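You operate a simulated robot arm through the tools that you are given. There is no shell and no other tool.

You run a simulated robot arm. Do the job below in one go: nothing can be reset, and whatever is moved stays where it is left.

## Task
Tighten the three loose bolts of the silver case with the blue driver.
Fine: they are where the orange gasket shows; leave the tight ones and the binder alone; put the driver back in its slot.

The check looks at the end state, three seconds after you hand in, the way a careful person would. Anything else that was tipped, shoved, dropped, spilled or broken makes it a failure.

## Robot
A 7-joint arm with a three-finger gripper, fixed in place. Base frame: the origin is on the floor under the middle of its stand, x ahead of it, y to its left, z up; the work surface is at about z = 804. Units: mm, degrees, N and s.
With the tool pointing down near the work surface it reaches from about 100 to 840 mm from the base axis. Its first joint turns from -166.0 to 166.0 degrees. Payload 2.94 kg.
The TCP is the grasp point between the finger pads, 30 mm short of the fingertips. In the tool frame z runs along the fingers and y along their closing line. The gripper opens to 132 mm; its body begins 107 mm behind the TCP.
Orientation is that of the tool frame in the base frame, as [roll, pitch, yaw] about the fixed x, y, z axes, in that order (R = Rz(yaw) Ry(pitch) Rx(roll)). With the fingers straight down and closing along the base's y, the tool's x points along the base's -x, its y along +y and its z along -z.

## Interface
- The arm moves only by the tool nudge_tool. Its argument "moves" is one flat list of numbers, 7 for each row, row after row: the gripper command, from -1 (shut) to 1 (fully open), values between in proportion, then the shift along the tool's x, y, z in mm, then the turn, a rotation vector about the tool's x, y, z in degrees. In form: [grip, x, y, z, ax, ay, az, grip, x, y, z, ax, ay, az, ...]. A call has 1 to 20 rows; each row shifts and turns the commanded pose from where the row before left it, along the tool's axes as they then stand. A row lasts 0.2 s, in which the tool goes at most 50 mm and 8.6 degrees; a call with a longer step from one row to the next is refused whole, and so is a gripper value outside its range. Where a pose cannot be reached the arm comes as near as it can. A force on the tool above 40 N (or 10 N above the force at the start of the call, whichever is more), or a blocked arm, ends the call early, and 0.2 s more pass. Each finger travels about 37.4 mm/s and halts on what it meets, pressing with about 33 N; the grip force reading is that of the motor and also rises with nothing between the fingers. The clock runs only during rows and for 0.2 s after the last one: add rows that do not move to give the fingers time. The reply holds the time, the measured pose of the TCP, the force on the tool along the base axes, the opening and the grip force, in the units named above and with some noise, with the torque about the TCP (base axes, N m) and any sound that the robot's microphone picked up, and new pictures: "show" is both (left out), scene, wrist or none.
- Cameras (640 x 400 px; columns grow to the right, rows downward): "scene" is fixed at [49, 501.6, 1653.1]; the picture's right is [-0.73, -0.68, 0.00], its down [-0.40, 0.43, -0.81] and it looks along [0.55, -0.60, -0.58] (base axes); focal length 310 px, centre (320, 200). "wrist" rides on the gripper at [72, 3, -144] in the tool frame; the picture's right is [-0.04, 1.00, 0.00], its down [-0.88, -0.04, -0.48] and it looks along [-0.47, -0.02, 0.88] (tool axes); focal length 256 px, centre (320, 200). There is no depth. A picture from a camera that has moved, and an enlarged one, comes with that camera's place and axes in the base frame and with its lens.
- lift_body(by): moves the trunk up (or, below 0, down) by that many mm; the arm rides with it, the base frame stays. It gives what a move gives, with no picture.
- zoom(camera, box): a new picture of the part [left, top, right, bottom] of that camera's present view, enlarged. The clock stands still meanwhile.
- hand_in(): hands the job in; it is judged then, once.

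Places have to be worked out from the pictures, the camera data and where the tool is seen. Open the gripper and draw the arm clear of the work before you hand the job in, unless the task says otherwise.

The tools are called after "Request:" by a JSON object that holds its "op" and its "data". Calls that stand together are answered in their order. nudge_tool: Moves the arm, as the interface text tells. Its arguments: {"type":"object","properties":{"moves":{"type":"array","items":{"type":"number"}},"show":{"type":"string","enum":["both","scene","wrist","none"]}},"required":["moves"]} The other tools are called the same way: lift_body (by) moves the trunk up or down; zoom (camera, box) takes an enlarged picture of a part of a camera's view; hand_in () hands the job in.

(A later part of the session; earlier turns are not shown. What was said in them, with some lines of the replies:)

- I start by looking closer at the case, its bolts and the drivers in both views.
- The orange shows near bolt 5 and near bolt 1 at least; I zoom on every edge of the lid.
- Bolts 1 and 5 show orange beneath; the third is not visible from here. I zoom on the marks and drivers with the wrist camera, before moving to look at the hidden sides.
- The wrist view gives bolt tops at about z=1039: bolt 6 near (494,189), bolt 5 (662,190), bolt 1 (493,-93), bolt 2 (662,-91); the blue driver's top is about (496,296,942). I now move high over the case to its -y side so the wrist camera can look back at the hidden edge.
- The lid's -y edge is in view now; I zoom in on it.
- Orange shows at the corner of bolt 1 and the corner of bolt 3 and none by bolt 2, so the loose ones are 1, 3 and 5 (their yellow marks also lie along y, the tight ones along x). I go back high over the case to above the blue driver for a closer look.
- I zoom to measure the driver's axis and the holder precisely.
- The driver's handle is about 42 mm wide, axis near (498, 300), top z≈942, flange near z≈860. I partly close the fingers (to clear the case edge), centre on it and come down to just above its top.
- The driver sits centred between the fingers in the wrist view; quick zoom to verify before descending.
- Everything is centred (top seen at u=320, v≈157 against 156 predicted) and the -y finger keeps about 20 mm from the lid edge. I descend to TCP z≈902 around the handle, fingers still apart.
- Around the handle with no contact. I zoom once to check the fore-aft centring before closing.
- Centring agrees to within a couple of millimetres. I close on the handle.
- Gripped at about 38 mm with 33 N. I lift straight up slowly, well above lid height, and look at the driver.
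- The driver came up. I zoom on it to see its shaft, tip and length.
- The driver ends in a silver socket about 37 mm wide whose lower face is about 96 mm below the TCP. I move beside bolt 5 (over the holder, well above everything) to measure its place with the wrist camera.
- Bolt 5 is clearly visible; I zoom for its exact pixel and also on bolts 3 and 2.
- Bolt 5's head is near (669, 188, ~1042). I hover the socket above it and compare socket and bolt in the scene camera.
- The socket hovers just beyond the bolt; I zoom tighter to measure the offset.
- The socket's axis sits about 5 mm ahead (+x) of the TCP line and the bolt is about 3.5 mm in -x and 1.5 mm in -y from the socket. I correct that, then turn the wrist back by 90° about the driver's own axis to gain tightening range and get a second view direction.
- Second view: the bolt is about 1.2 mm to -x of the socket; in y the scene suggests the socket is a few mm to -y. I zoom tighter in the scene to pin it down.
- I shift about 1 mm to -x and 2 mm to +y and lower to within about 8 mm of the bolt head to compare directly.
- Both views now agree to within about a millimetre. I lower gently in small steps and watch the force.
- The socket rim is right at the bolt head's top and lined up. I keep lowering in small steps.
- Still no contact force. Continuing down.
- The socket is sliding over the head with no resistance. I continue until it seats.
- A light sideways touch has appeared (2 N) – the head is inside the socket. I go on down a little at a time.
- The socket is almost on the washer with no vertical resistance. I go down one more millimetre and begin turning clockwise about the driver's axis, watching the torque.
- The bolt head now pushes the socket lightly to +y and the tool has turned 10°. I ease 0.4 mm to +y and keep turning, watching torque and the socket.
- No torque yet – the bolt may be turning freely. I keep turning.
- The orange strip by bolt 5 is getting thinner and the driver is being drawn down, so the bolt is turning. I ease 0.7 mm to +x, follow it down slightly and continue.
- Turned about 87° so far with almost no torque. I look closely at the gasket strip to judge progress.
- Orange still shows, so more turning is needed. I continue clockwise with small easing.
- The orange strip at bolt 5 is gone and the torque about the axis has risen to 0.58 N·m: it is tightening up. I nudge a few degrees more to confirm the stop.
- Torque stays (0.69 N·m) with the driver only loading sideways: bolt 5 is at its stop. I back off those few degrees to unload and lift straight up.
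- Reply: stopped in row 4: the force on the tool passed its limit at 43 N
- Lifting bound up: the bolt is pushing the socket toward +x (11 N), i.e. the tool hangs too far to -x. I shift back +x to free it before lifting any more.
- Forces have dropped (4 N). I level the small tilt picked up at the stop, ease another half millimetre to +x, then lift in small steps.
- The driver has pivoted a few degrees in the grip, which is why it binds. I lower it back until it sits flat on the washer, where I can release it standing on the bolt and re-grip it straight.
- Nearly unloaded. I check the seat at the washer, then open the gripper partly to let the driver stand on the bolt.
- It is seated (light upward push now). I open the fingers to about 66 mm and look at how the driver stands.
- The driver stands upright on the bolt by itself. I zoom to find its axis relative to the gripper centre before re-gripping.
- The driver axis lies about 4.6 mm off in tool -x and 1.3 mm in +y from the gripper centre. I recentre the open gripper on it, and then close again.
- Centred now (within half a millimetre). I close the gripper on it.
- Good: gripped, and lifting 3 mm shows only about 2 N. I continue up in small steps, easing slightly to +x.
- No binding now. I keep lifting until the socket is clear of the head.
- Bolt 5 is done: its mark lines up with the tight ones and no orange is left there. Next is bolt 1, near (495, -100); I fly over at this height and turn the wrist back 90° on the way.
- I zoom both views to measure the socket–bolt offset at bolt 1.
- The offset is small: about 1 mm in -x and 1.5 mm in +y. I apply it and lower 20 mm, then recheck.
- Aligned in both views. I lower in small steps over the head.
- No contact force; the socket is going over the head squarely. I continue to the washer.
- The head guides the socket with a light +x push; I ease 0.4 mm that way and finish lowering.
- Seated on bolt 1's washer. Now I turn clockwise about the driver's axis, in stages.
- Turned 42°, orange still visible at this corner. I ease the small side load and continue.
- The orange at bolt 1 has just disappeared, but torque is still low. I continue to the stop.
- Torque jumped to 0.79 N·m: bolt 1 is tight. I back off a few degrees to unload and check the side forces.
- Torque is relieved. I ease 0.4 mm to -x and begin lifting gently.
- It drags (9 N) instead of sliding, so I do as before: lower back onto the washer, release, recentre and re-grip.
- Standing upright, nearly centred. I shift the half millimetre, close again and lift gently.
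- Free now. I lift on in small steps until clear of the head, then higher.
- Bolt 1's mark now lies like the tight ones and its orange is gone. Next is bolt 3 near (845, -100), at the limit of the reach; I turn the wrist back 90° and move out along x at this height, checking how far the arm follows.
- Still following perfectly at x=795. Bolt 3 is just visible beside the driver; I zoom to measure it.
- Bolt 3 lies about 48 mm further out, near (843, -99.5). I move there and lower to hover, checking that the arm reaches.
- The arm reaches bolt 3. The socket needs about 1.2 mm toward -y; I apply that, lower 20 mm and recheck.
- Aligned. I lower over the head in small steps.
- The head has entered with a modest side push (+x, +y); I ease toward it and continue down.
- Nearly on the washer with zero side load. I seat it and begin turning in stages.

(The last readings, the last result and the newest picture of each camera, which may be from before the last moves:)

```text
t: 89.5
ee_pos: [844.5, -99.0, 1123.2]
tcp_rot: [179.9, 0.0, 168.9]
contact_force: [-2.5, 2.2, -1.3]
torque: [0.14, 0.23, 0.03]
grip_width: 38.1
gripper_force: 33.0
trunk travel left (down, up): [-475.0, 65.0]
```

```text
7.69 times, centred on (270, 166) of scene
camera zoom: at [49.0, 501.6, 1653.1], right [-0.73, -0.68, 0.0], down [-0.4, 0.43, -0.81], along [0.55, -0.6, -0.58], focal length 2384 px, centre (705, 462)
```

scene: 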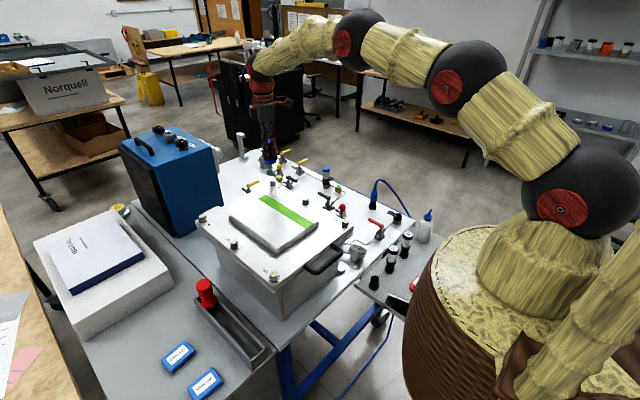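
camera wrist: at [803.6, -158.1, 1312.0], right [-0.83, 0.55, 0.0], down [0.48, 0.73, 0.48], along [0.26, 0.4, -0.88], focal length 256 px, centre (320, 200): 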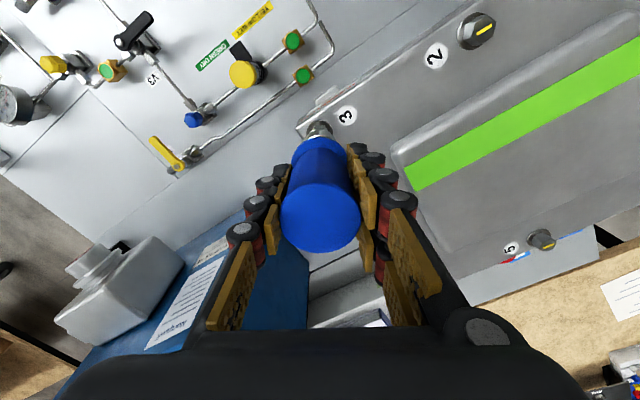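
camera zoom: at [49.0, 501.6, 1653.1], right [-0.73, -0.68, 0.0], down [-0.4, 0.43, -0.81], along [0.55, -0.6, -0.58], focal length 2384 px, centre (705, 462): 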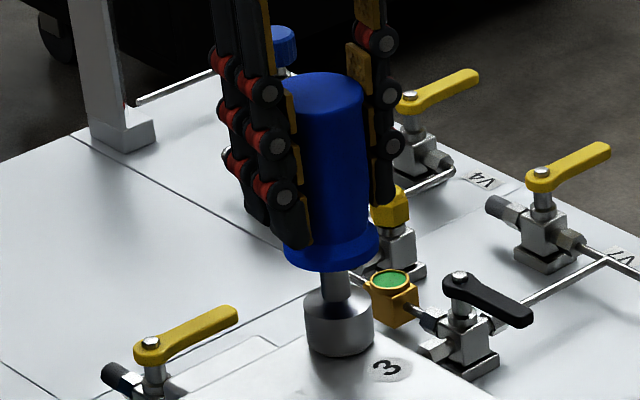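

Turned 70° so far, low side loads. I carry on toward the stop.

Request:
{"op": "nudge_tool", "data": {"moves": [-1, 0.34, 0.19, 0.2, 0, 0, 0, -1, 0, 0, 0, 0, 0, 7, -1, 0, 0, 0, 0, 0, 7, -1, 0, 0, 0, 0, 0, 0], "show": "none"}}

Request:
{"op": "nudge_tool", "data": {"moves": [-1, 0, 0, 0, 0, 0, 6, -1, 0, 0, 0, 0, 0, 6, -1, 0, 0, 0, 0, 0, 0], "show": "none"}}

```text
t: 90.5
ee_pos: [844.1, -99.0, 1123.4]
tcp_rot: [-180.0, 0.1, 154.9]
contact_force: [-0.9, 1.8, -4.6]
torque: [0.15, 0.18, 0.0]
grip_width: 38.1
gripper_force: 33.2
trunk travel left (down, up): [-475.0, 65.0]
```

```text
t: 91.3
ee_pos: [843.0, -98.1, 1122.8]
tcp_rot: [-179.9, 0.0, 142.9]
contact_force: [-1.9, -0.6, -4.4]
torque: [-0.04, 0.19, 0.01]
grip_width: 38.3
gripper_force: 33.4
trunk travel left (down, up): [-475.0, 65.0]
```

Request:
{"op": "nudge_tool", "data": {"moves": [-1, 0.15, 0, 0.3, 0, 0, 0, -1, 0, 0, 0, 0, 0, 5, -1, 0, 0, 0, 0, 0, 5, -1, 0, 0, 0, 0, 0, 0], "show": "none"}}

```text
t: 92.3
ee_pos: [843.7, -98.8, 1123.9]
tcp_rot: [179.9, 0.1, 132.8]
contact_force: [1.0, -2.9, -2.2]
torque: [-0.18, 0.0, 0.63]
grip_width: 38.1
gripper_force: 32.9
trunk travel left (down, up): [-475.0, 65.0]
```

Torque has risen to 0.63 N·m – the stop. A final few degrees to confirm, then I unload.

Request:
{"op": "nudge_tool", "data": {"moves": [-1, 0, 0, 0, 0, 0, 4, -1, 0, 0, 0, 0, 0, 0], "show": "none"}}

Request:
{"op": "nudge_tool", "data": {"moves": [-1, 0, 0, 0, 0, 0, -4, -1, 0, 0, 0, 0, 0, -4, -1, 0, 0, 0, 0, 0, -2, -1, 0, 0, 0, 0, 0, 0], "show": "none"}}

```text
t: 92.9
ee_pos: [843.9, -98.2, 1123.4]
tcp_rot: [179.9, 0.0, 129.0]
contact_force: [0.5, -3.5, -1.1]
torque: [-0.16, -0.01, 0.75]
grip_width: 37.9
gripper_force: 33.1
trunk travel left (down, up): [-475.0, 65.0]
```

```text
t: 93.9
ee_pos: [843.7, -100.1, 1122.5]
tcp_rot: [-180.0, 0.0, 139.1]
contact_force: [0.5, -3.7, -1.2]
torque: [-0.24, 0.01, 0.01]
grip_width: 37.9
gripper_force: 33.0
trunk travel left (down, up): [-475.0, 65.0]
```

Unloaded. As before I release the driver standing on the bolt, recentre and re-grip so it comes off straight.

Request:
{"op": "nudge_tool", "data": {"moves": [-1, 0, 0, 0.8, 0, 0, 0, 0, 0, 0, 0, 0, 0, 0, 0, 0, 0, 0, 0, 0, 0, 0, 0, 0, 0, 0, 0, 0, 0, 0, 0, 0, 0, 0, 0], "show": "wrist"}}

Request:
{"op": "zoom", "data": {"camera": "wrist", "box": [230, 110, 410, 270]}}

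Request:
{"op": "zoom", "data": {"camera": "wrist", "box": [290, 120, 350, 160]}}

Request:
{"op": "zoom", "data": {"camera": "scene", "box": [245, 140, 295, 192]}}

```text
t: 95.1
ee_pos: [843.2, -98.3, 1124.3]
tcp_rot: [-179.9, 0.1, 139.0]
contact_force: [-0.3, -0.5, 0.8]
torque: [0.0, -0.02, -0.02]
grip_width: 66.0
gripper_force: 0.1
trunk travel left (down, up): [-475.0, 65.0]
camera wrist: at [790.9, -48.6, 1267.1], right [0.69, 0.73, 0.0], down [0.64, -0.61, 0.48], along [0.35, -0.33, -0.88], focal length 256 px, centre (320, 200)
```

wrist: 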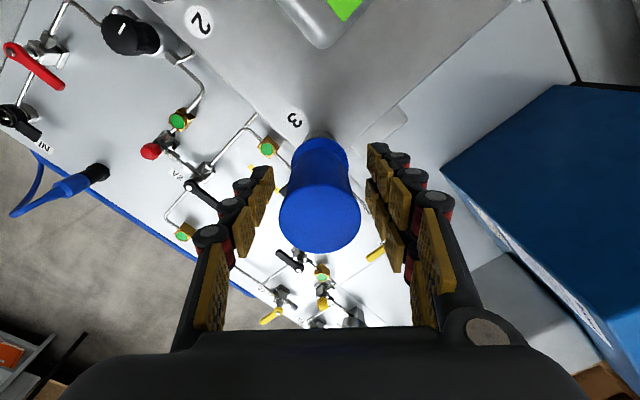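

```text
2.50 times, centred on (320, 190) of wrist
camera zoom: at [790.9, -48.6, 1267.1], right [0.69, 0.73, 0.0], down [0.64, -0.61, 0.48], along [0.35, -0.33, -0.88], focal length 640 px, centre (320, 225)
```

zoom: 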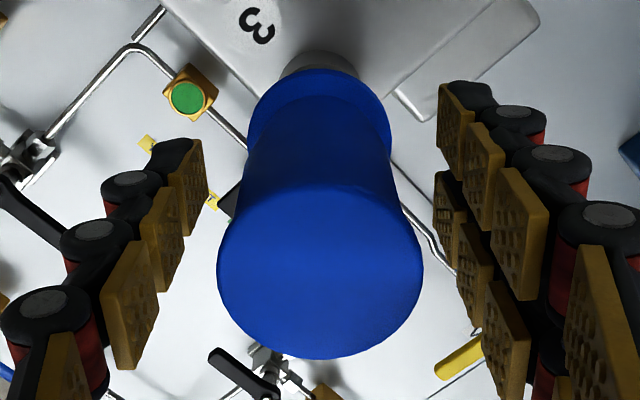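

```text
10.00 times, centred on (320, 140) of wrist
camera zoom: at [790.9, -48.6, 1267.1], right [0.69, 0.73, 0.0], down [0.64, -0.61, 0.48], along [0.35, -0.33, -0.88], focal length 2560 px, centre (320, 800)
```

zoom: 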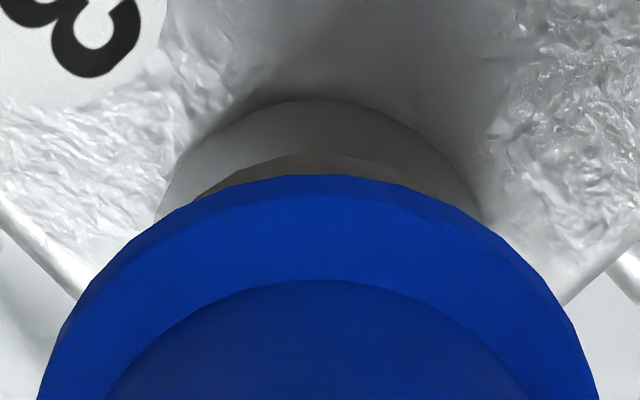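

```text
7.69 times, centred on (270, 166) of scene
camera zoom: at [49.0, 501.6, 1653.1], right [-0.73, -0.68, 0.0], down [-0.4, 0.43, -0.81], along [0.55, -0.6, -0.58], focal length 2384 px, centre (705, 462)
```

zoom: 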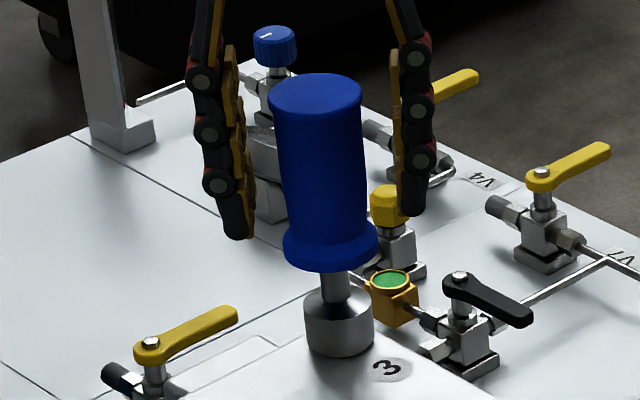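

Upright and centred within half a millimetre. I close again and lift gently.

Request:
{"op": "nudge_tool", "data": {"moves": [0, -0.5, 0, 0, 0, 0, 0, -1, 0, 0, 0, 0, 0, 0, -1, 0, 0, 0, 0, 0, 0, -1, 0, 0, 0, 0, 0, 0, -1, 0, 0, 0, 0, 0, 0, -1, 0, 0, 0, 0, 0, 0], "show": "none"}}

Request:
{"op": "nudge_tool", "data": {"moves": [-1, 0, 0, -1, 0, 0, 0, -1, 0, 0, -1, 0, 0, 0, -1, 0, 0, -1, 0, 0, 0, -1, 0, 0, 0, 0, 0, 0], "show": "none"}}

```text
t: 96.5
ee_pos: [845.3, -99.1, 1122.2]
tcp_rot: [-179.9, 0.0, 139.0]
contact_force: [-2.3, -2.9, 0.4]
torque: [-0.15, 0.16, -0.02]
grip_width: 38.2
gripper_force: 32.6
trunk travel left (down, up): [-475.0, 65.0]
```

```text
t: 97.5
ee_pos: [844.9, -99.0, 1124.4]
tcp_rot: [-180.0, 0.2, 138.9]
contact_force: [-0.7, -2.9, -3.9]
torque: [-0.26, 0.05, 0.01]
grip_width: 38.1
gripper_force: 33.0
trunk travel left (down, up): [-475.0, 65.0]
```

Request:
{"op": "nudge_tool", "data": {"moves": [-1, -0.15, -0.33, 0, 0, 0, 0, -1, 0, 0, -1, 0, 0, 0, -1, 0, 0, -1.5, 0, 0, 0, -1, 0, 0, -1.5, 0, 0, 0, -1, 0, 0, 0, 0, 0, 0], "show": "none"}}

```text
t: 98.7
ee_pos: [844.9, -99.3, 1129.3]
tcp_rot: [180.0, 0.0, 139.1]
contact_force: [-1.4, -0.2, -2.4]
torque: [0.03, 0.06, -0.01]
grip_width: 38.1
gripper_force: 33.0
trunk travel left (down, up): [-475.0, 65.0]
```

Sliding off freely. I keep lifting until it is well clear, and look.

Request:
{"op": "nudge_tool", "data": {"moves": [-1, 0, 0, -2, 0, 0, 0, -1, 0, 0, -2, 0, 0, 0, -1, 0, 0, -2, 0, 0, 0, -1, 0, 0, -2, 0, 0, 0, -1, 0, 0, -2, 0, 0, 0, -1, 0, 0, -2, 0, 0, 0, -1, 0, 0, 0, 0, 0, 0], "show": "none"}}

Request:
{"op": "nudge_tool", "data": {"moves": [-1, 0, 0, -10, 0, 0, 0, -1, 0, 0, -20, 0, 0, 0, -1, 0, 0, -35, 0, 0, 0, -1, 0, 0, 0, 0, 0, 0], "show": "both"}}

Request:
{"op": "zoom", "data": {"camera": "scene", "box": [245, 140, 305, 200]}}

```text
t: 100.3
ee_pos: [842.9, -100.5, 1140.6]
tcp_rot: [-179.9, 0.0, 139.0]
contact_force: [0.1, -0.6, -1.2]
torque: [0.04, -0.01, 0.02]
grip_width: 37.9
gripper_force: 32.3
trunk travel left (down, up): [-475.0, 65.0]
```

```text
t: 101.3
ee_pos: [844.1, -98.9, 1205.7]
tcp_rot: [-180.0, 0.1, 138.9]
contact_force: [0.1, -0.3, -2.0]
torque: [-0.01, 0.02, 0.0]
grip_width: 37.8
gripper_force: 33.2
trunk travel left (down, up): [-475.0, 65.0]
camera wrist: at [791.6, -48.8, 1349.8], right [0.69, 0.73, 0.0], down [0.64, -0.61, 0.48], along [0.34, -0.33, -0.88], focal length 256 px, centre (320, 200)
```

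scene: 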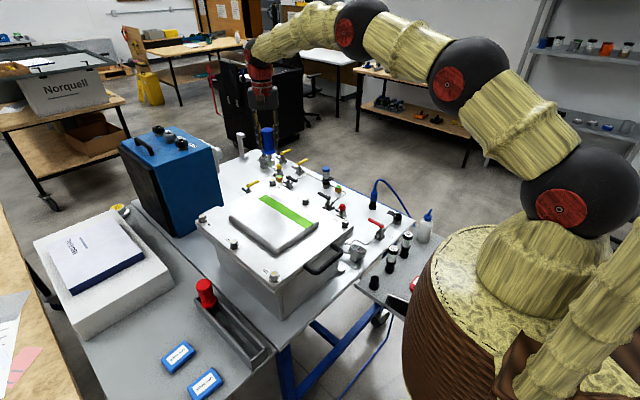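
wrist: 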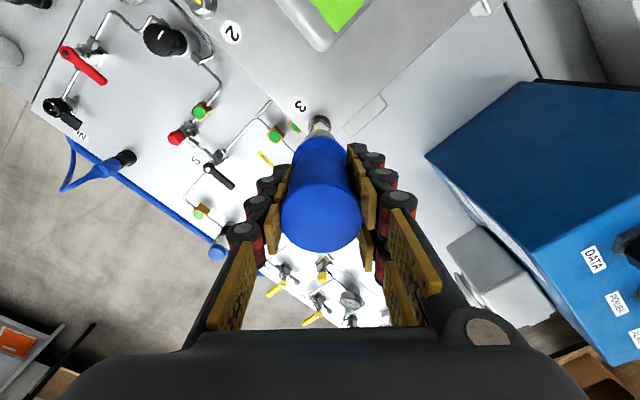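

```text
6.67 times, centred on (275, 170) of scene
camera zoom: at [49.0, 501.6, 1653.1], right [-0.73, -0.68, 0.0], down [-0.4, 0.43, -0.81], along [0.55, -0.6, -0.58], focal length 2066 px, centre (620, 400)
```

zoom: 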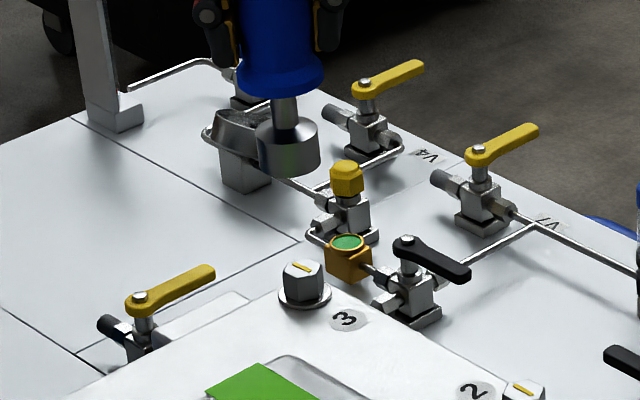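

Bolt 3's mark now matches the tight ones. I rise, turn to the original yaw and go to the -y side once more, to check that no orange remains along that edge.

Request:
{"op": "nudge_tool", "data": {"moves": [-1, 0, 0, -39, 0, 0, 0, -1, 0, 0, -39, 0, 0, 0, -1, 0, 0, -39, 0, 0, 0, -1, 0, 0, -39, 0, 0, 0, -1, 0, 0, 0, 0, 0, -8.2, -1, 0, 0, 0, 0, 0, -8.2, -1, 0, 0, 0, 0, 0, -8.2, -1, 0, 0, 0, 0, 0, -8.2, -1, 0, 0, 0, 0, 0, -8.2, -1, 36.5, -28.4, 0, 0, 0, 0, -1, 36.5, -28.4, 0, 0, 0, 0, -1, 36.5, -28.4, 0, 0, 0, 0, -1, 36.5, -28.4, 0, 0, 0, 0, -1, 36.5, -28.4, 0, 0, 0, 0, -1, 36.5, -28.4, 0, 0, 0, 0, -1, 36.5, -28.4, 0, 0, 0, 0, -1, 36.5, -28.4, 0, 0, 0, 0, -1, 0, 0, 0, 0, 0, 0], "show": "wrist"}}

Request:
{"op": "zoom", "data": {"camera": "wrist", "box": [390, 45, 490, 145]}}

Request:
{"op": "zoom", "data": {"camera": "wrist", "box": [390, 150, 490, 250]}}

```text
t: 105.1
ee_pos: [552.0, -325.5, 1363.3]
tcp_rot: [-179.9, 0.0, 179.9]
contact_force: [1.4, -0.4, -2.2]
torque: [-0.03, -0.01, 0.0]
grip_width: 38.0
gripper_force: 33.0
trunk travel left (down, up): [-475.0, 65.0]
camera wrist: at [480.1, -322.2, 1508.4], right [0.04, 1.0, 0.0], down [0.88, -0.04, 0.48], along [0.48, -0.02, -0.88], focal length 256 px, centre (320, 200)
```

wrist: 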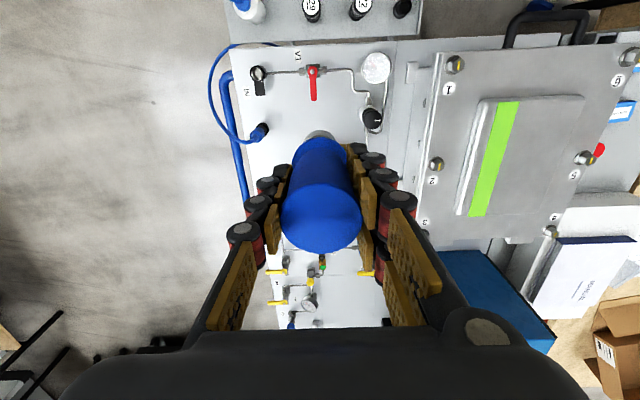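

```text
4.00 times, centred on (440, 95) of wrist
camera zoom: at [480.1, -322.2, 1508.4], right [0.04, 1.0, 0.0], down [0.88, -0.04, 0.48], along [0.48, -0.02, -0.88], focal length 1024 px, centre (-160, 620)
```

zoom: 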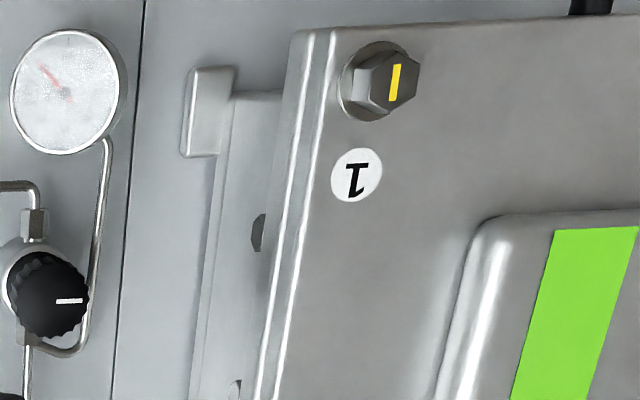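

```text
4.00 times, centred on (440, 200) of wrist
camera zoom: at [480.1, -322.2, 1508.4], right [0.04, 1.0, 0.0], down [0.88, -0.04, 0.48], along [0.48, -0.02, -0.88], focal length 1024 px, centre (-160, 200)
```

zoom: 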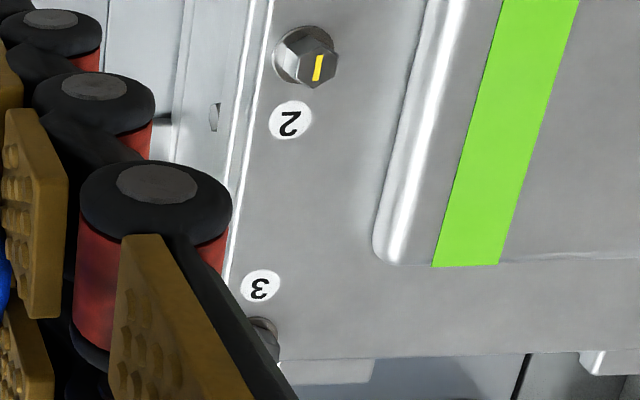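

Bolt 1's corner is clean. A finger hides bolt 3's corner; I shift a little further to -y to see it.

Request:
{"op": "nudge_tool", "data": {"moves": [-1, 0, -45, 0, 0, 0, 0, -1, 0, -45, 0, 0, 0, 0, -1, 0, 0, 0, 0, 0, 0], "show": "none"}}

Request:
{"op": "zoom", "data": {"camera": "wrist", "box": [420, 170, 520, 250]}}

Request:
{"op": "zoom", "data": {"camera": "wrist", "box": [420, 40, 640, 250]}}

```text
t: 105.9
ee_pos: [549.4, -416.0, 1364.2]
tcp_rot: [180.0, 0.1, 180.0]
contact_force: [-0.1, 0.9, -1.6]
torque: [0.01, 0.04, 0.01]
grip_width: 38.3
gripper_force: 32.8
trunk travel left (down, up): [-475.0, 65.0]
```

```text
5.00 times, centred on (470, 210) of wrist
camera zoom: at [476.7, -413.1, 1508.7], right [0.04, 1.0, 0.0], down [0.88, -0.04, 0.48], along [0.48, -0.02, -0.88], focal length 1280 px, centre (-430, 150)
```

zoom: 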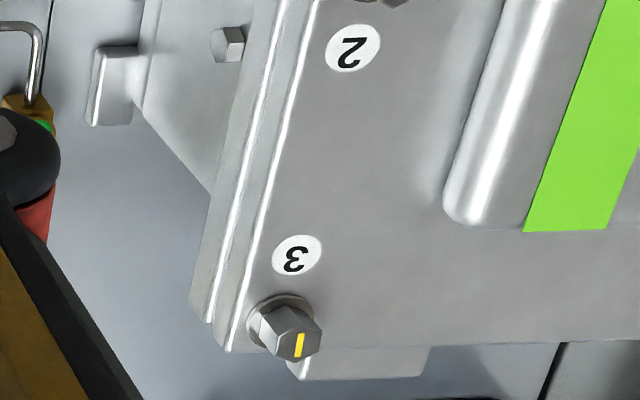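

```text
1.90 times, centred on (530, 145) of wrist
camera zoom: at [476.7, -413.1, 1508.7], right [0.04, 1.0, 0.0], down [0.88, -0.04, 0.48], along [0.48, -0.02, -0.88], focal length 488 px, centre (-80, 305)
```

zoom: 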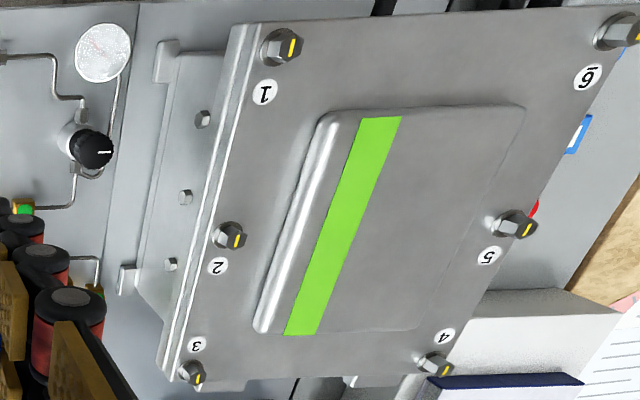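

The whole -y edge is clean and all six marks line up. Now I take the driver back high over the case to above its slot.

Request:
{"op": "nudge_tool", "data": {"moves": [-1, 3.3, 47.6, 0, 0, 0, 0, -1, 3.3, 47.6, 0, 0, 0, 0, -1, 3.3, 47.6, 0, 0, 0, 0, -1, 3.3, 47.6, 0, 0, 0, 0, -1, 3.3, 47.6, 0, 0, 0, 0, -1, 3.3, 47.6, 0, 0, 0, 0, -1, 3.3, 47.6, 0, 0, 0, 0, -1, 3.3, 47.6, 0, 0, 0, 0, -1, 3.3, 47.6, 0, 0, 0, 0, -1, 3.3, 47.6, 0, 0, 0, 0, -1, 3.3, 47.6, 0, 0, 0, 0, -1, 3.3, 47.6, 0, 0, 0, 0, -1, 3.3, 47.6, 0, 0, 0, 0, -1, 3.3, 47.6, 0, 0, 0, 0, -1, 3.3, 47.6, 0, 0, 0, 0, -1, 0, 0, 0, 0, 0, 0], "show": "none"}}

Request:
{"op": "nudge_tool", "data": {"moves": [-1, 0, 0, 40, 0, 0, 0, -1, 0, 0, 40, 0, 0, 0, -1, 0, 0, 40, 0, 0, 0, -1, 0, 0, 40, 0, 0, 0, -1, 0, 0, 40, 0, 0, 0, -1, 0, 0, 40, 0, 0, 0, -1, 0, 0, 40, 0, 0, 0, -1, 0, 0, 30, 0, 0, 0, -1, 0, 0, 30, 0, 0, 0, -1, 0, 0, 0, 0, 0, 0], "show": "both"}}

```text
t: 109.3
ee_pos: [502.7, 296.1, 1363.2]
tcp_rot: [-180.0, 0.1, -180.0]
contact_force: [-1.1, 0.0, -0.8]
torque: [0.02, 0.0, -0.01]
grip_width: 38.2
gripper_force: 33.6
trunk travel left (down, up): [-475.0, 65.0]
```

```text
t: 111.5
ee_pos: [500.9, 298.7, 1020.7]
tcp_rot: [-180.0, 0.1, -179.9]
contact_force: [0.0, -0.2, -1.3]
torque: [-0.01, 0.03, -0.04]
grip_width: 38.1
gripper_force: 32.9
trunk travel left (down, up): [-475.0, 65.0]
camera wrist: at [428.5, 301.8, 1164.8], right [0.04, 1.0, 0.0], down [0.88, -0.04, 0.48], along [0.48, -0.02, -0.88], focal length 256 px, centre (320, 200)
```

scene: 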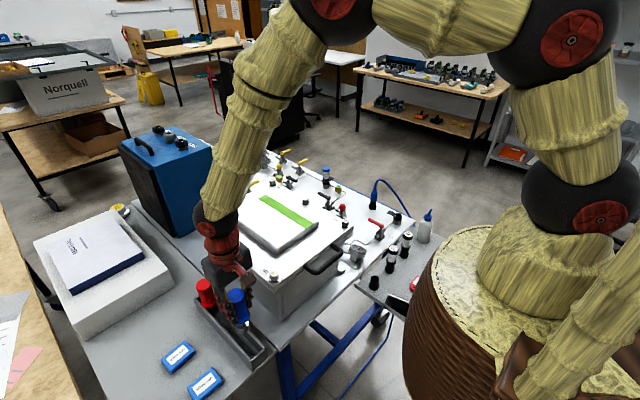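
wrist: 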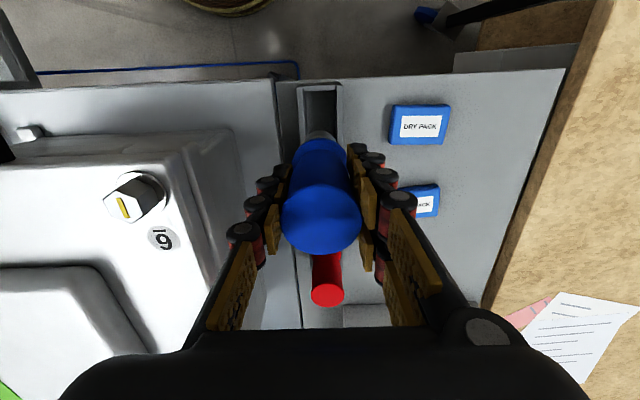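

I zoom on both views to line the socket up with the channel before lowering.

Request:
{"op": "zoom", "data": {"camera": "wrist", "box": [280, 75, 360, 145]}}

Request:
{"op": "zoom", "data": {"camera": "scene", "box": [210, 280, 280, 380]}}

```text
5.71 times, centred on (320, 110) of wrist
camera zoom: at [428.5, 301.8, 1164.8], right [0.04, 1.0, 0.0], down [0.88, -0.04, 0.48], along [0.48, -0.02, -0.88], focal length 1463 px, centre (320, 714)
```

zoom: 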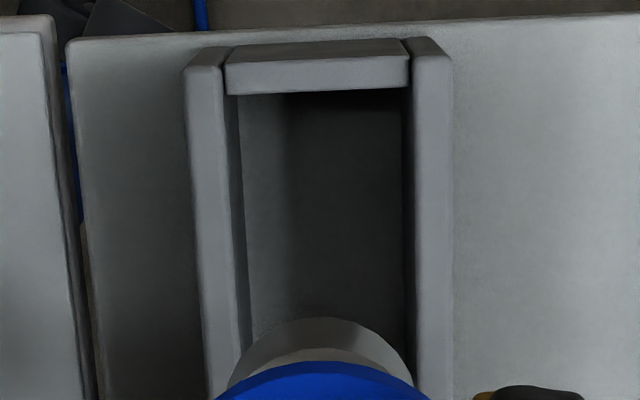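

```text
4.00 times, centred on (245, 330) of scene
camera zoom: at [49.0, 501.6, 1653.1], right [-0.73, -0.68, 0.0], down [-0.4, 0.43, -0.81], along [0.55, -0.6, -0.58], focal length 1240 px, centre (620, -320)
```

zoom: 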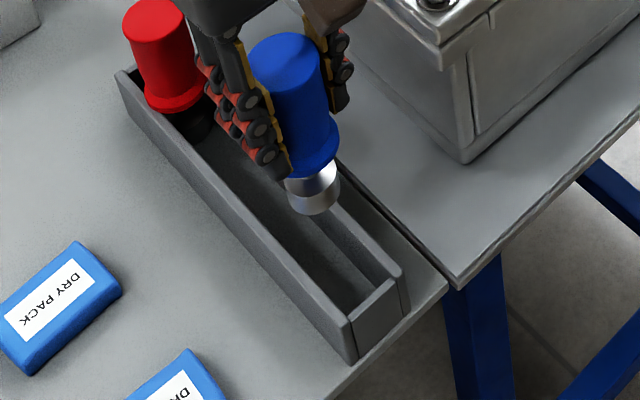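

The channel's centre looks about 1 mm to +y of the socket. I zoom tighter to confirm.

Request:
{"op": "zoom", "data": {"camera": "wrist", "box": [296, 110, 344, 140]}}

Request:
{"op": "zoom", "data": {"camera": "scene", "box": [230, 310, 272, 352]}}

```text
13.33 times, centred on (320, 125) of wrist
camera zoom: at [428.5, 301.8, 1164.8], right [0.04, 1.0, 0.0], down [0.88, -0.04, 0.48], along [0.48, -0.02, -0.88], focal length 3413 px, centre (320, 1200)
```

zoom: 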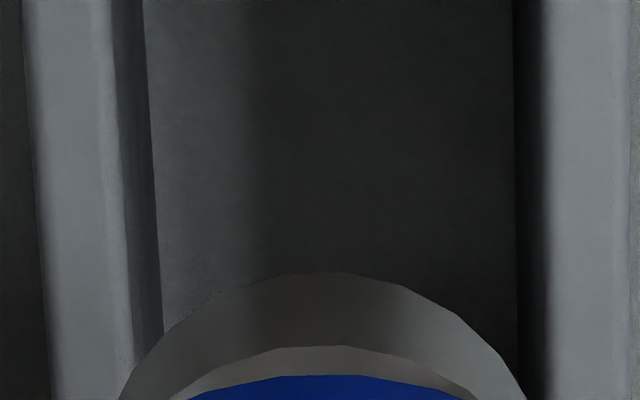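

```text
9.52 times, centred on (251, 331) of scene
camera zoom: at [49.0, 501.6, 1653.1], right [-0.73, -0.68, 0.0], down [-0.4, 0.43, -0.81], along [0.55, -0.6, -0.58], focal length 2951 px, centre (977, -1048)
```

zoom: 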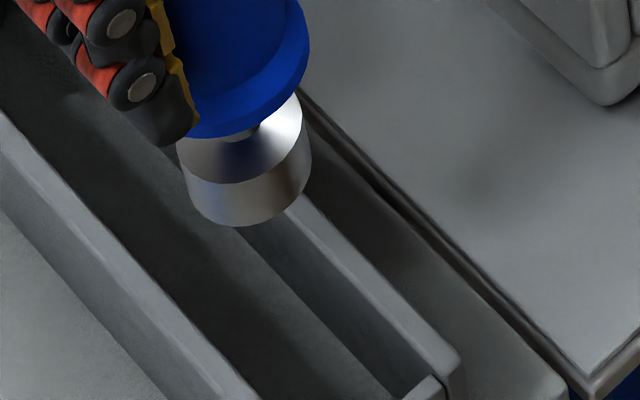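

Shift 1.3 mm to +y, then lower until the socket is just above the channel walls.

Request:
{"op": "nudge_tool", "data": {"moves": [-1, 0, 1.3, 0, 0, 0, 0, -1, 0, 0, 25, 0, 0, 0, -1, 0, 0, 25, 0, 0, 0, -1, 0, 0, 20, 0, 0, 0, -1, 0, 0, 0, 0, 0, 0], "show": "none"}}

Request:
{"op": "zoom", "data": {"camera": "wrist", "box": [296, 110, 344, 140]}}

Request:
{"op": "zoom", "data": {"camera": "scene", "box": [225, 315, 275, 365]}}

```text
t: 112.7
ee_pos: [502.2, 299.7, 951.1]
tcp_rot: [180.0, 0.2, 180.0]
contact_force: [0.0, -0.8, -1.7]
torque: [-0.02, -0.01, -0.01]
grip_width: 38.3
gripper_force: 33.2
trunk travel left (down, up): [-475.0, 65.0]
```

```text
13.33 times, centred on (320, 125) of wrist
camera zoom: at [429.3, 302.6, 1096.4], right [0.04, 1.0, 0.0], down [0.88, -0.04, 0.48], along [0.48, -0.02, -0.88], focal length 3413 px, centre (320, 1200)
```

zoom: 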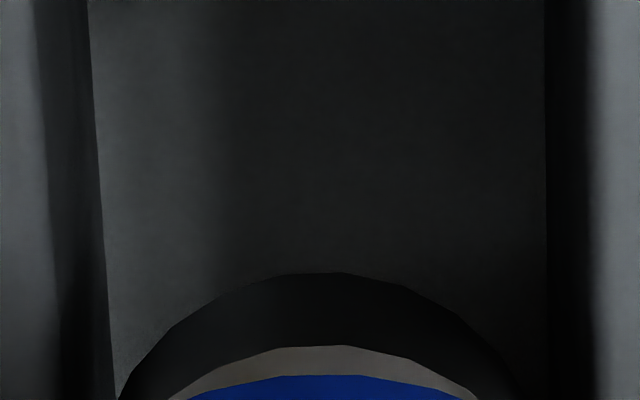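

```text
8.00 times, centred on (250, 340) of scene
camera zoom: at [49.0, 501.6, 1653.1], right [-0.73, -0.68, 0.0], down [-0.4, 0.43, -0.81], along [0.55, -0.6, -0.58], focal length 2479 px, centre (880, -920)
```

zoom: 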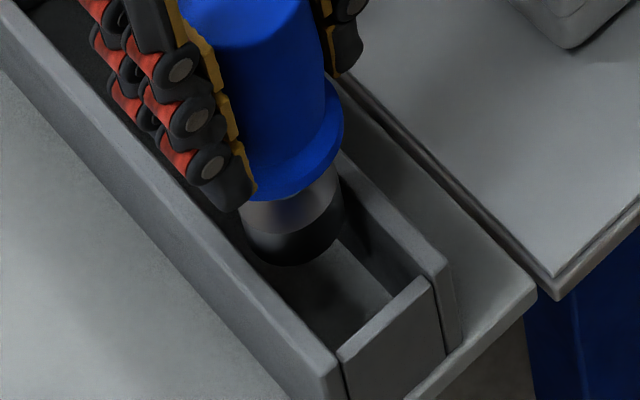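

Centred in the channel. I lower into it, slower near the floor, watching the force.

Request:
{"op": "nudge_tool", "data": {"moves": [-1, 0, 0, 10, 0, 0, 0, -1, 0, 0, 10, 0, 0, 0, -1, 0, 0, 8, 0, 0, 0, -1, 0, 0, 6, 0, 0, 0, -1, 0, 0, 0, 0, 0, 0], "show": "none"}}

Request:
{"op": "zoom", "data": {"camera": "scene", "box": [225, 315, 275, 365]}}

```text
t: 113.9
ee_pos: [502.6, 299.7, 919.0]
tcp_rot: [-180.0, 0.2, -180.0]
contact_force: [0.6, 0.4, -1.7]
torque: [-0.02, -0.02, 0.04]
grip_width: 37.9
gripper_force: 33.0
trunk travel left (down, up): [-475.0, 65.0]
```

```text
8.00 times, centred on (250, 340) of scene
camera zoom: at [49.0, 501.6, 1653.1], right [-0.73, -0.68, 0.0], down [-0.4, 0.43, -0.81], along [0.55, -0.6, -0.58], focal length 2479 px, centre (880, -920)
```

zoom: 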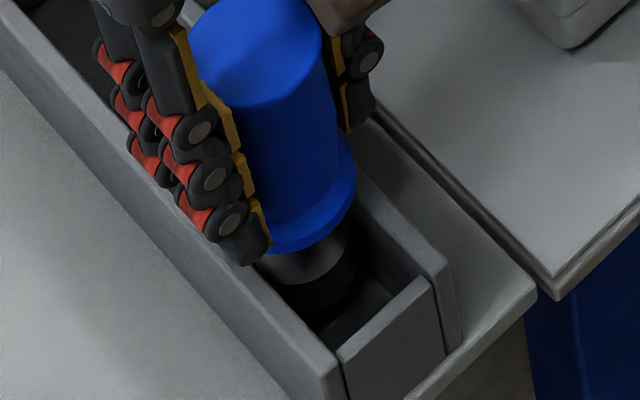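

Inside the channel with no side force. I continue down to the floor.

Request:
{"op": "nudge_tool", "data": {"moves": [-1, 0, 0, 3, 0, 0, 0, -1, 0, 0, 3, 0, 0, 0, -1, 0, 0, 3, 0, 0, 0, -1, 0, 0, 2, 0, 0, 0, -1, 0, 0, 0, 0, 0, 0], "show": "none"}}

Request:
{"op": "nudge_tool", "data": {"moves": [-1, 0, 0, 1, 0, 0, 0, -1, 0, 0, 1, 0, 0, 0, -1, 0, 0, 0, 0, 0, 0], "show": "none"}}

```text
t: 115.1
ee_pos: [503.0, 298.8, 906.0]
tcp_rot: [180.0, 0.1, 180.0]
contact_force: [-0.2, 0.3, -1.2]
torque: [0.02, 0.02, 0.02]
grip_width: 38.2
gripper_force: 33.4
trunk travel left (down, up): [-475.0, 65.0]
```

```text
t: 115.9
ee_pos: [501.9, 299.2, 905.4]
tcp_rot: [-179.9, 0.1, -180.0]
contact_force: [-0.5, -0.3, -1.4]
torque: [-0.02, 0.01, 0.04]
grip_width: 38.3
gripper_force: 33.0
trunk travel left (down, up): [-475.0, 65.0]
```

Request:
{"op": "nudge_tool", "data": {"moves": [-1, 0, 0, 0.8, 0, 0, 0, -1, 0, 0, 0.8, 0, 0, 0, -1, 0, 0, 0, 0, 0, 0], "show": "none"}}

Request:
{"op": "nudge_tool", "data": {"moves": [-1, 0, 0, 0.8, 0, 0, 0, -1, 0, 0, 0, 0, 0, 0], "show": "none"}}

```text
t: 116.7
ee_pos: [503.1, 298.8, 903.8]
tcp_rot: [-180.0, 0.1, -179.9]
contact_force: [-2.2, -1.8, 4.1]
torque: [0.08, 0.1, 0.05]
grip_width: 38.3
gripper_force: 33.0
trunk travel left (down, up): [-475.0, 65.0]
```

```text
t: 117.3
ee_pos: [502.5, 298.3, 904.8]
tcp_rot: [-179.9, 0.2, 180.0]
contact_force: [-3.0, -4.8, 16.4]
torque: [-0.03, 0.26, 0.01]
grip_width: 38.5
gripper_force: 32.5
trunk travel left (down, up): [-475.0, 65.0]
```

The driver stands on the channel floor (16 N). I relieve the push slightly and open the fingers partway.

Request:
{"op": "nudge_tool", "data": {"moves": [-1, 0, 0, -0.7, 0, 0, 0, -1, 0, 0, 0, 0, 0, 0], "show": "none"}}

Request:
{"op": "nudge_tool", "data": {"moves": [-0.2, 0, 0, 0, 0, 0, 0, 0.15, 0, 0, 0, 0, 0, 0, 0.15, 0, 0, 0, 0, 0, 0, 0.15, 0, 0, 0, 0, 0, 0, 0.15, 0, 0, 0, 0, 0, 0], "show": "both"}}

Request:
{"op": "zoom", "data": {"camera": "scene", "box": [205, 290, 285, 370]}}

Request:
{"op": "zoom", "data": {"camera": "wrist", "box": [230, 110, 410, 270]}}

```text
t: 117.9
ee_pos: [502.4, 298.8, 903.8]
tcp_rot: [180.0, 0.1, 180.0]
contact_force: [0.4, -3.8, 12.2]
torque: [-0.07, 0.03, 0.02]
grip_width: 37.9
gripper_force: 32.5
trunk travel left (down, up): [-475.0, 65.0]
```

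```text
t: 119.1
ee_pos: [502.9, 299.0, 904.0]
tcp_rot: [179.9, 0.1, 180.0]
contact_force: [0.2, 0.4, -0.8]
torque: [0.02, 0.01, 0.01]
grip_width: 75.7
gripper_force: 0.1
trunk travel left (down, up): [-475.0, 65.0]
camera wrist: at [429.9, 302.5, 1047.7], right [0.04, 1.0, 0.0], down [0.88, -0.04, 0.48], along [0.48, -0.02, -0.88], focal length 256 px, centre (320, 200)
```

scene: 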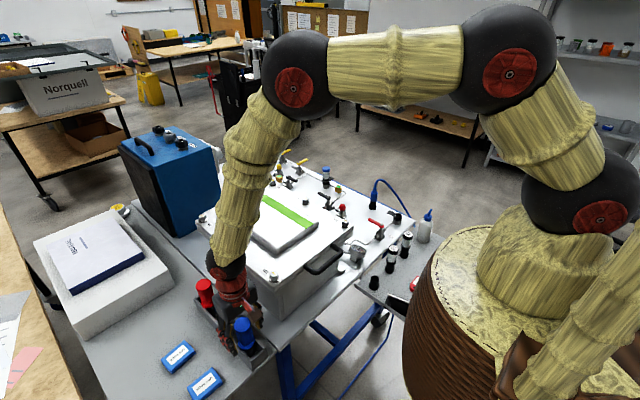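
wrist: 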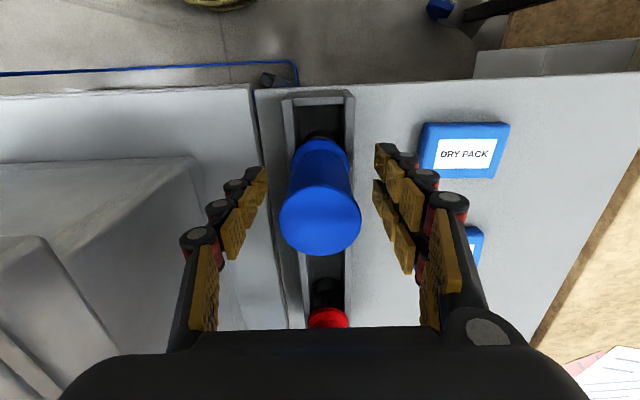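

```text
5.00 times, centred on (245, 330) of scene
camera zoom: at [49.0, 501.6, 1653.1], right [-0.73, -0.68, 0.0], down [-0.4, 0.43, -0.81], along [0.55, -0.6, -0.58], focal length 1550 px, centre (695, -450)
```

zoom: 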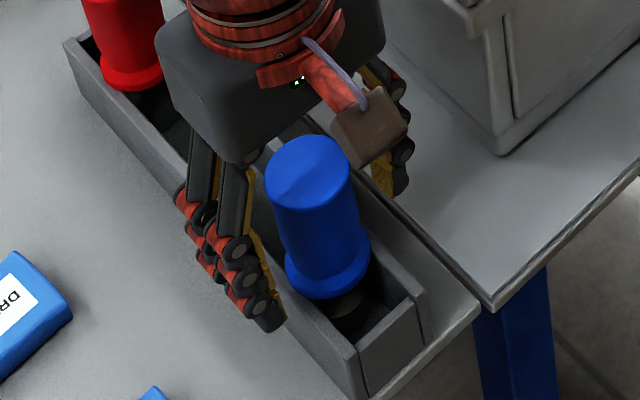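

```text
2.50 times, centred on (320, 190) of wrist
camera zoom: at [429.9, 302.5, 1047.7], right [0.04, 1.0, 0.0], down [0.88, -0.04, 0.48], along [0.48, -0.02, -0.88], focal length 640 px, centre (320, 225)
```

zoom: 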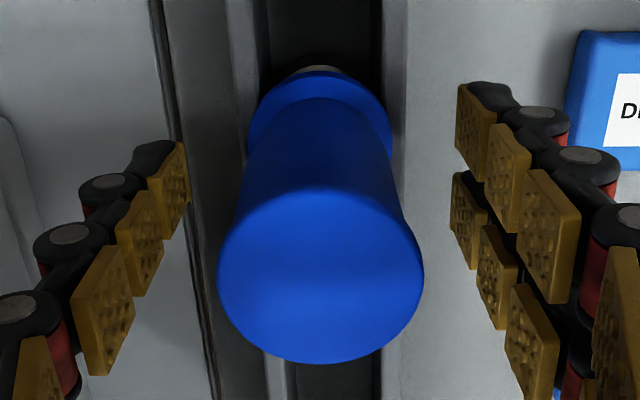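

The driver stands upright in its slot and the fingers are free of it. I withdraw straight up, slowly at first, then high clear of the work.

Request:
{"op": "nudge_tool", "data": {"moves": [0.15, 0, 0, -10, 0, 0, 0, 0.15, 0, 0, -20, 0, 0, 0, 0.15, 0, 0, -30, 0, 0, 0, 0.15, 0, 0, -40, 0, 0, 0, 0.15, 0, 0, -40, 0, 0, 0, 0.15, 0, 0, -40, 0, 0, 0, 0.15, 0, 0, -40, 0, 0, 0, 0.15, 0, 0, -40, 0, 0, 0, 0.5, 0, 0, -40, 0, 0, 0, 1, 0, 0, -40, 0, 0, 0, 1, 0, 0, -40, 0, 0, 0, 1, 0, 0, -40, 0, 0, 0, 1, 0, 0, -40, 0, 0, 0, 1, 0, 0, 0, 0, 0, 0], "show": "both"}}

Request:
{"op": "zoom", "data": {"camera": "scene", "box": [190, 270, 280, 375]}}

Request:
{"op": "zoom", "data": {"camera": "scene", "box": [180, 150, 400, 290]}}

```text
t: 122.1
ee_pos: [503.1, 299.4, 1365.4]
tcp_rot: [-179.9, 0.1, -179.9]
contact_force: [0.1, 0.6, 0.2]
torque: [0.0, 0.02, -0.01]
grip_width: 132.1
gripper_force: 0.0
trunk travel left (down, up): [-475.0, 65.0]
camera wrist: at [430.4, 302.9, 1510.1], right [0.04, 1.0, 0.0], down [0.88, -0.04, 0.48], along [0.48, -0.02, -0.88], focal length 256 px, centre (320, 200)
```

scene: 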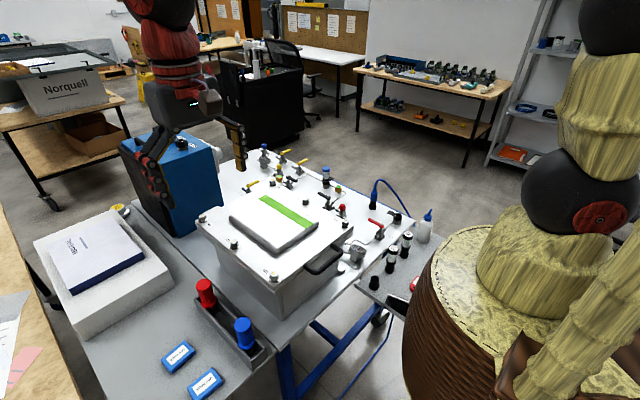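
wrist: 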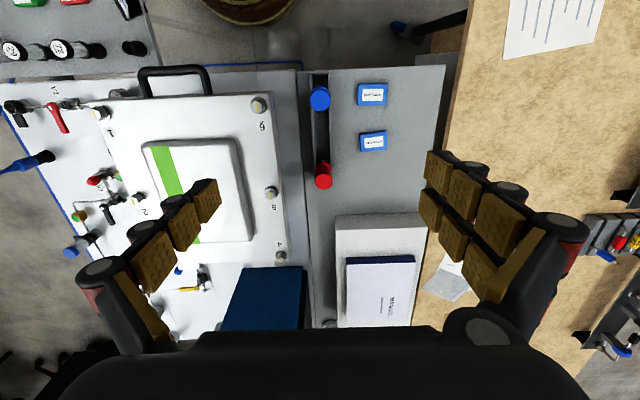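

```text
3.81 times, centred on (235, 322) of scene
camera zoom: at [49.0, 501.6, 1653.1], right [-0.73, -0.68, 0.0], down [-0.4, 0.43, -0.81], along [0.55, -0.6, -0.58], focal length 1180 px, centre (644, -267)
```

zoom: 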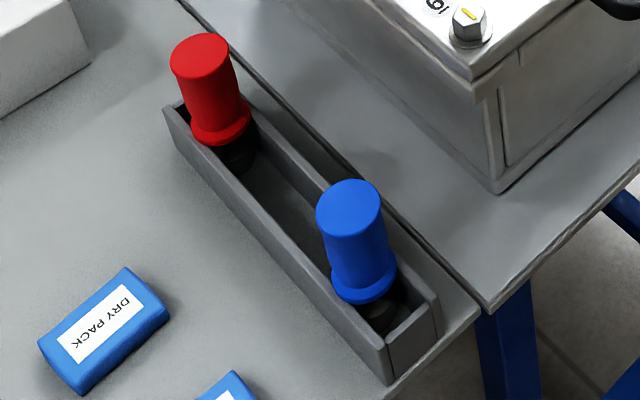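

```text
2.86 times, centred on (290, 220) of scene
camera zoom: at [49.0, 501.6, 1653.1], right [-0.73, -0.68, 0.0], down [-0.4, 0.43, -0.81], along [0.55, -0.6, -0.58], focal length 885 px, centre (406, 143)
```

zoom: 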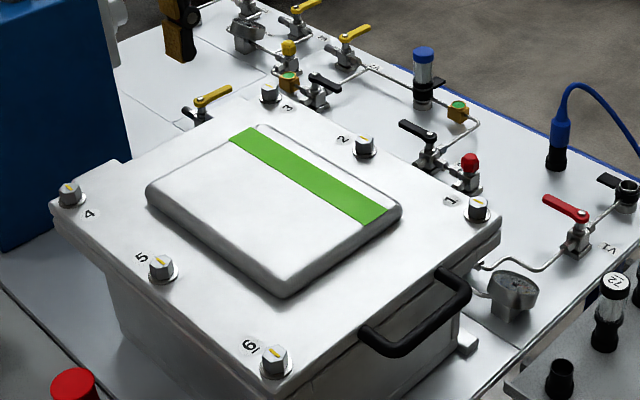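

No orange is visible in this view, bolts 1, 3 and 5 have their marks in line with the tight ones, the blue driver is upright in its slot, and the binder and red driver look untouched. The gripper is open and high above the work, so I hand in.

Request:
{"op": "hand_in", "data": {}}

```text
The job is handed in.
```

The three loose bolts on the silver case, numbers 1, 3 and 5, are tightened. The blue driver is back upright in its slot.

- **Which bolts:** Before starting, the orange gasket showed only beside bolts 1, 3 and 5.
- **Tightening:** I turned each one clockwise until the torque rose to about 0.7–0.8 N·m and it would not go further. Afterwards no orange was visible on the edges I could see, and all six yellow marks line up. I did not look at the case's far edge, between bolts 3 and 4.
- **Bolt 5:** On the first lift off bolt 5, the driver tilted in the grip and jammed, and the move stopped at 43 N. I let it stand on the bolt and gripped it again. After that it came off freely, and the bolt's mark and the gasket line there still looked right.
- **Everything else:** I did not turn bolts 2, 4 and 6. The binder and the red driver were not touched. The gripper was open and well above the work when I handed in.
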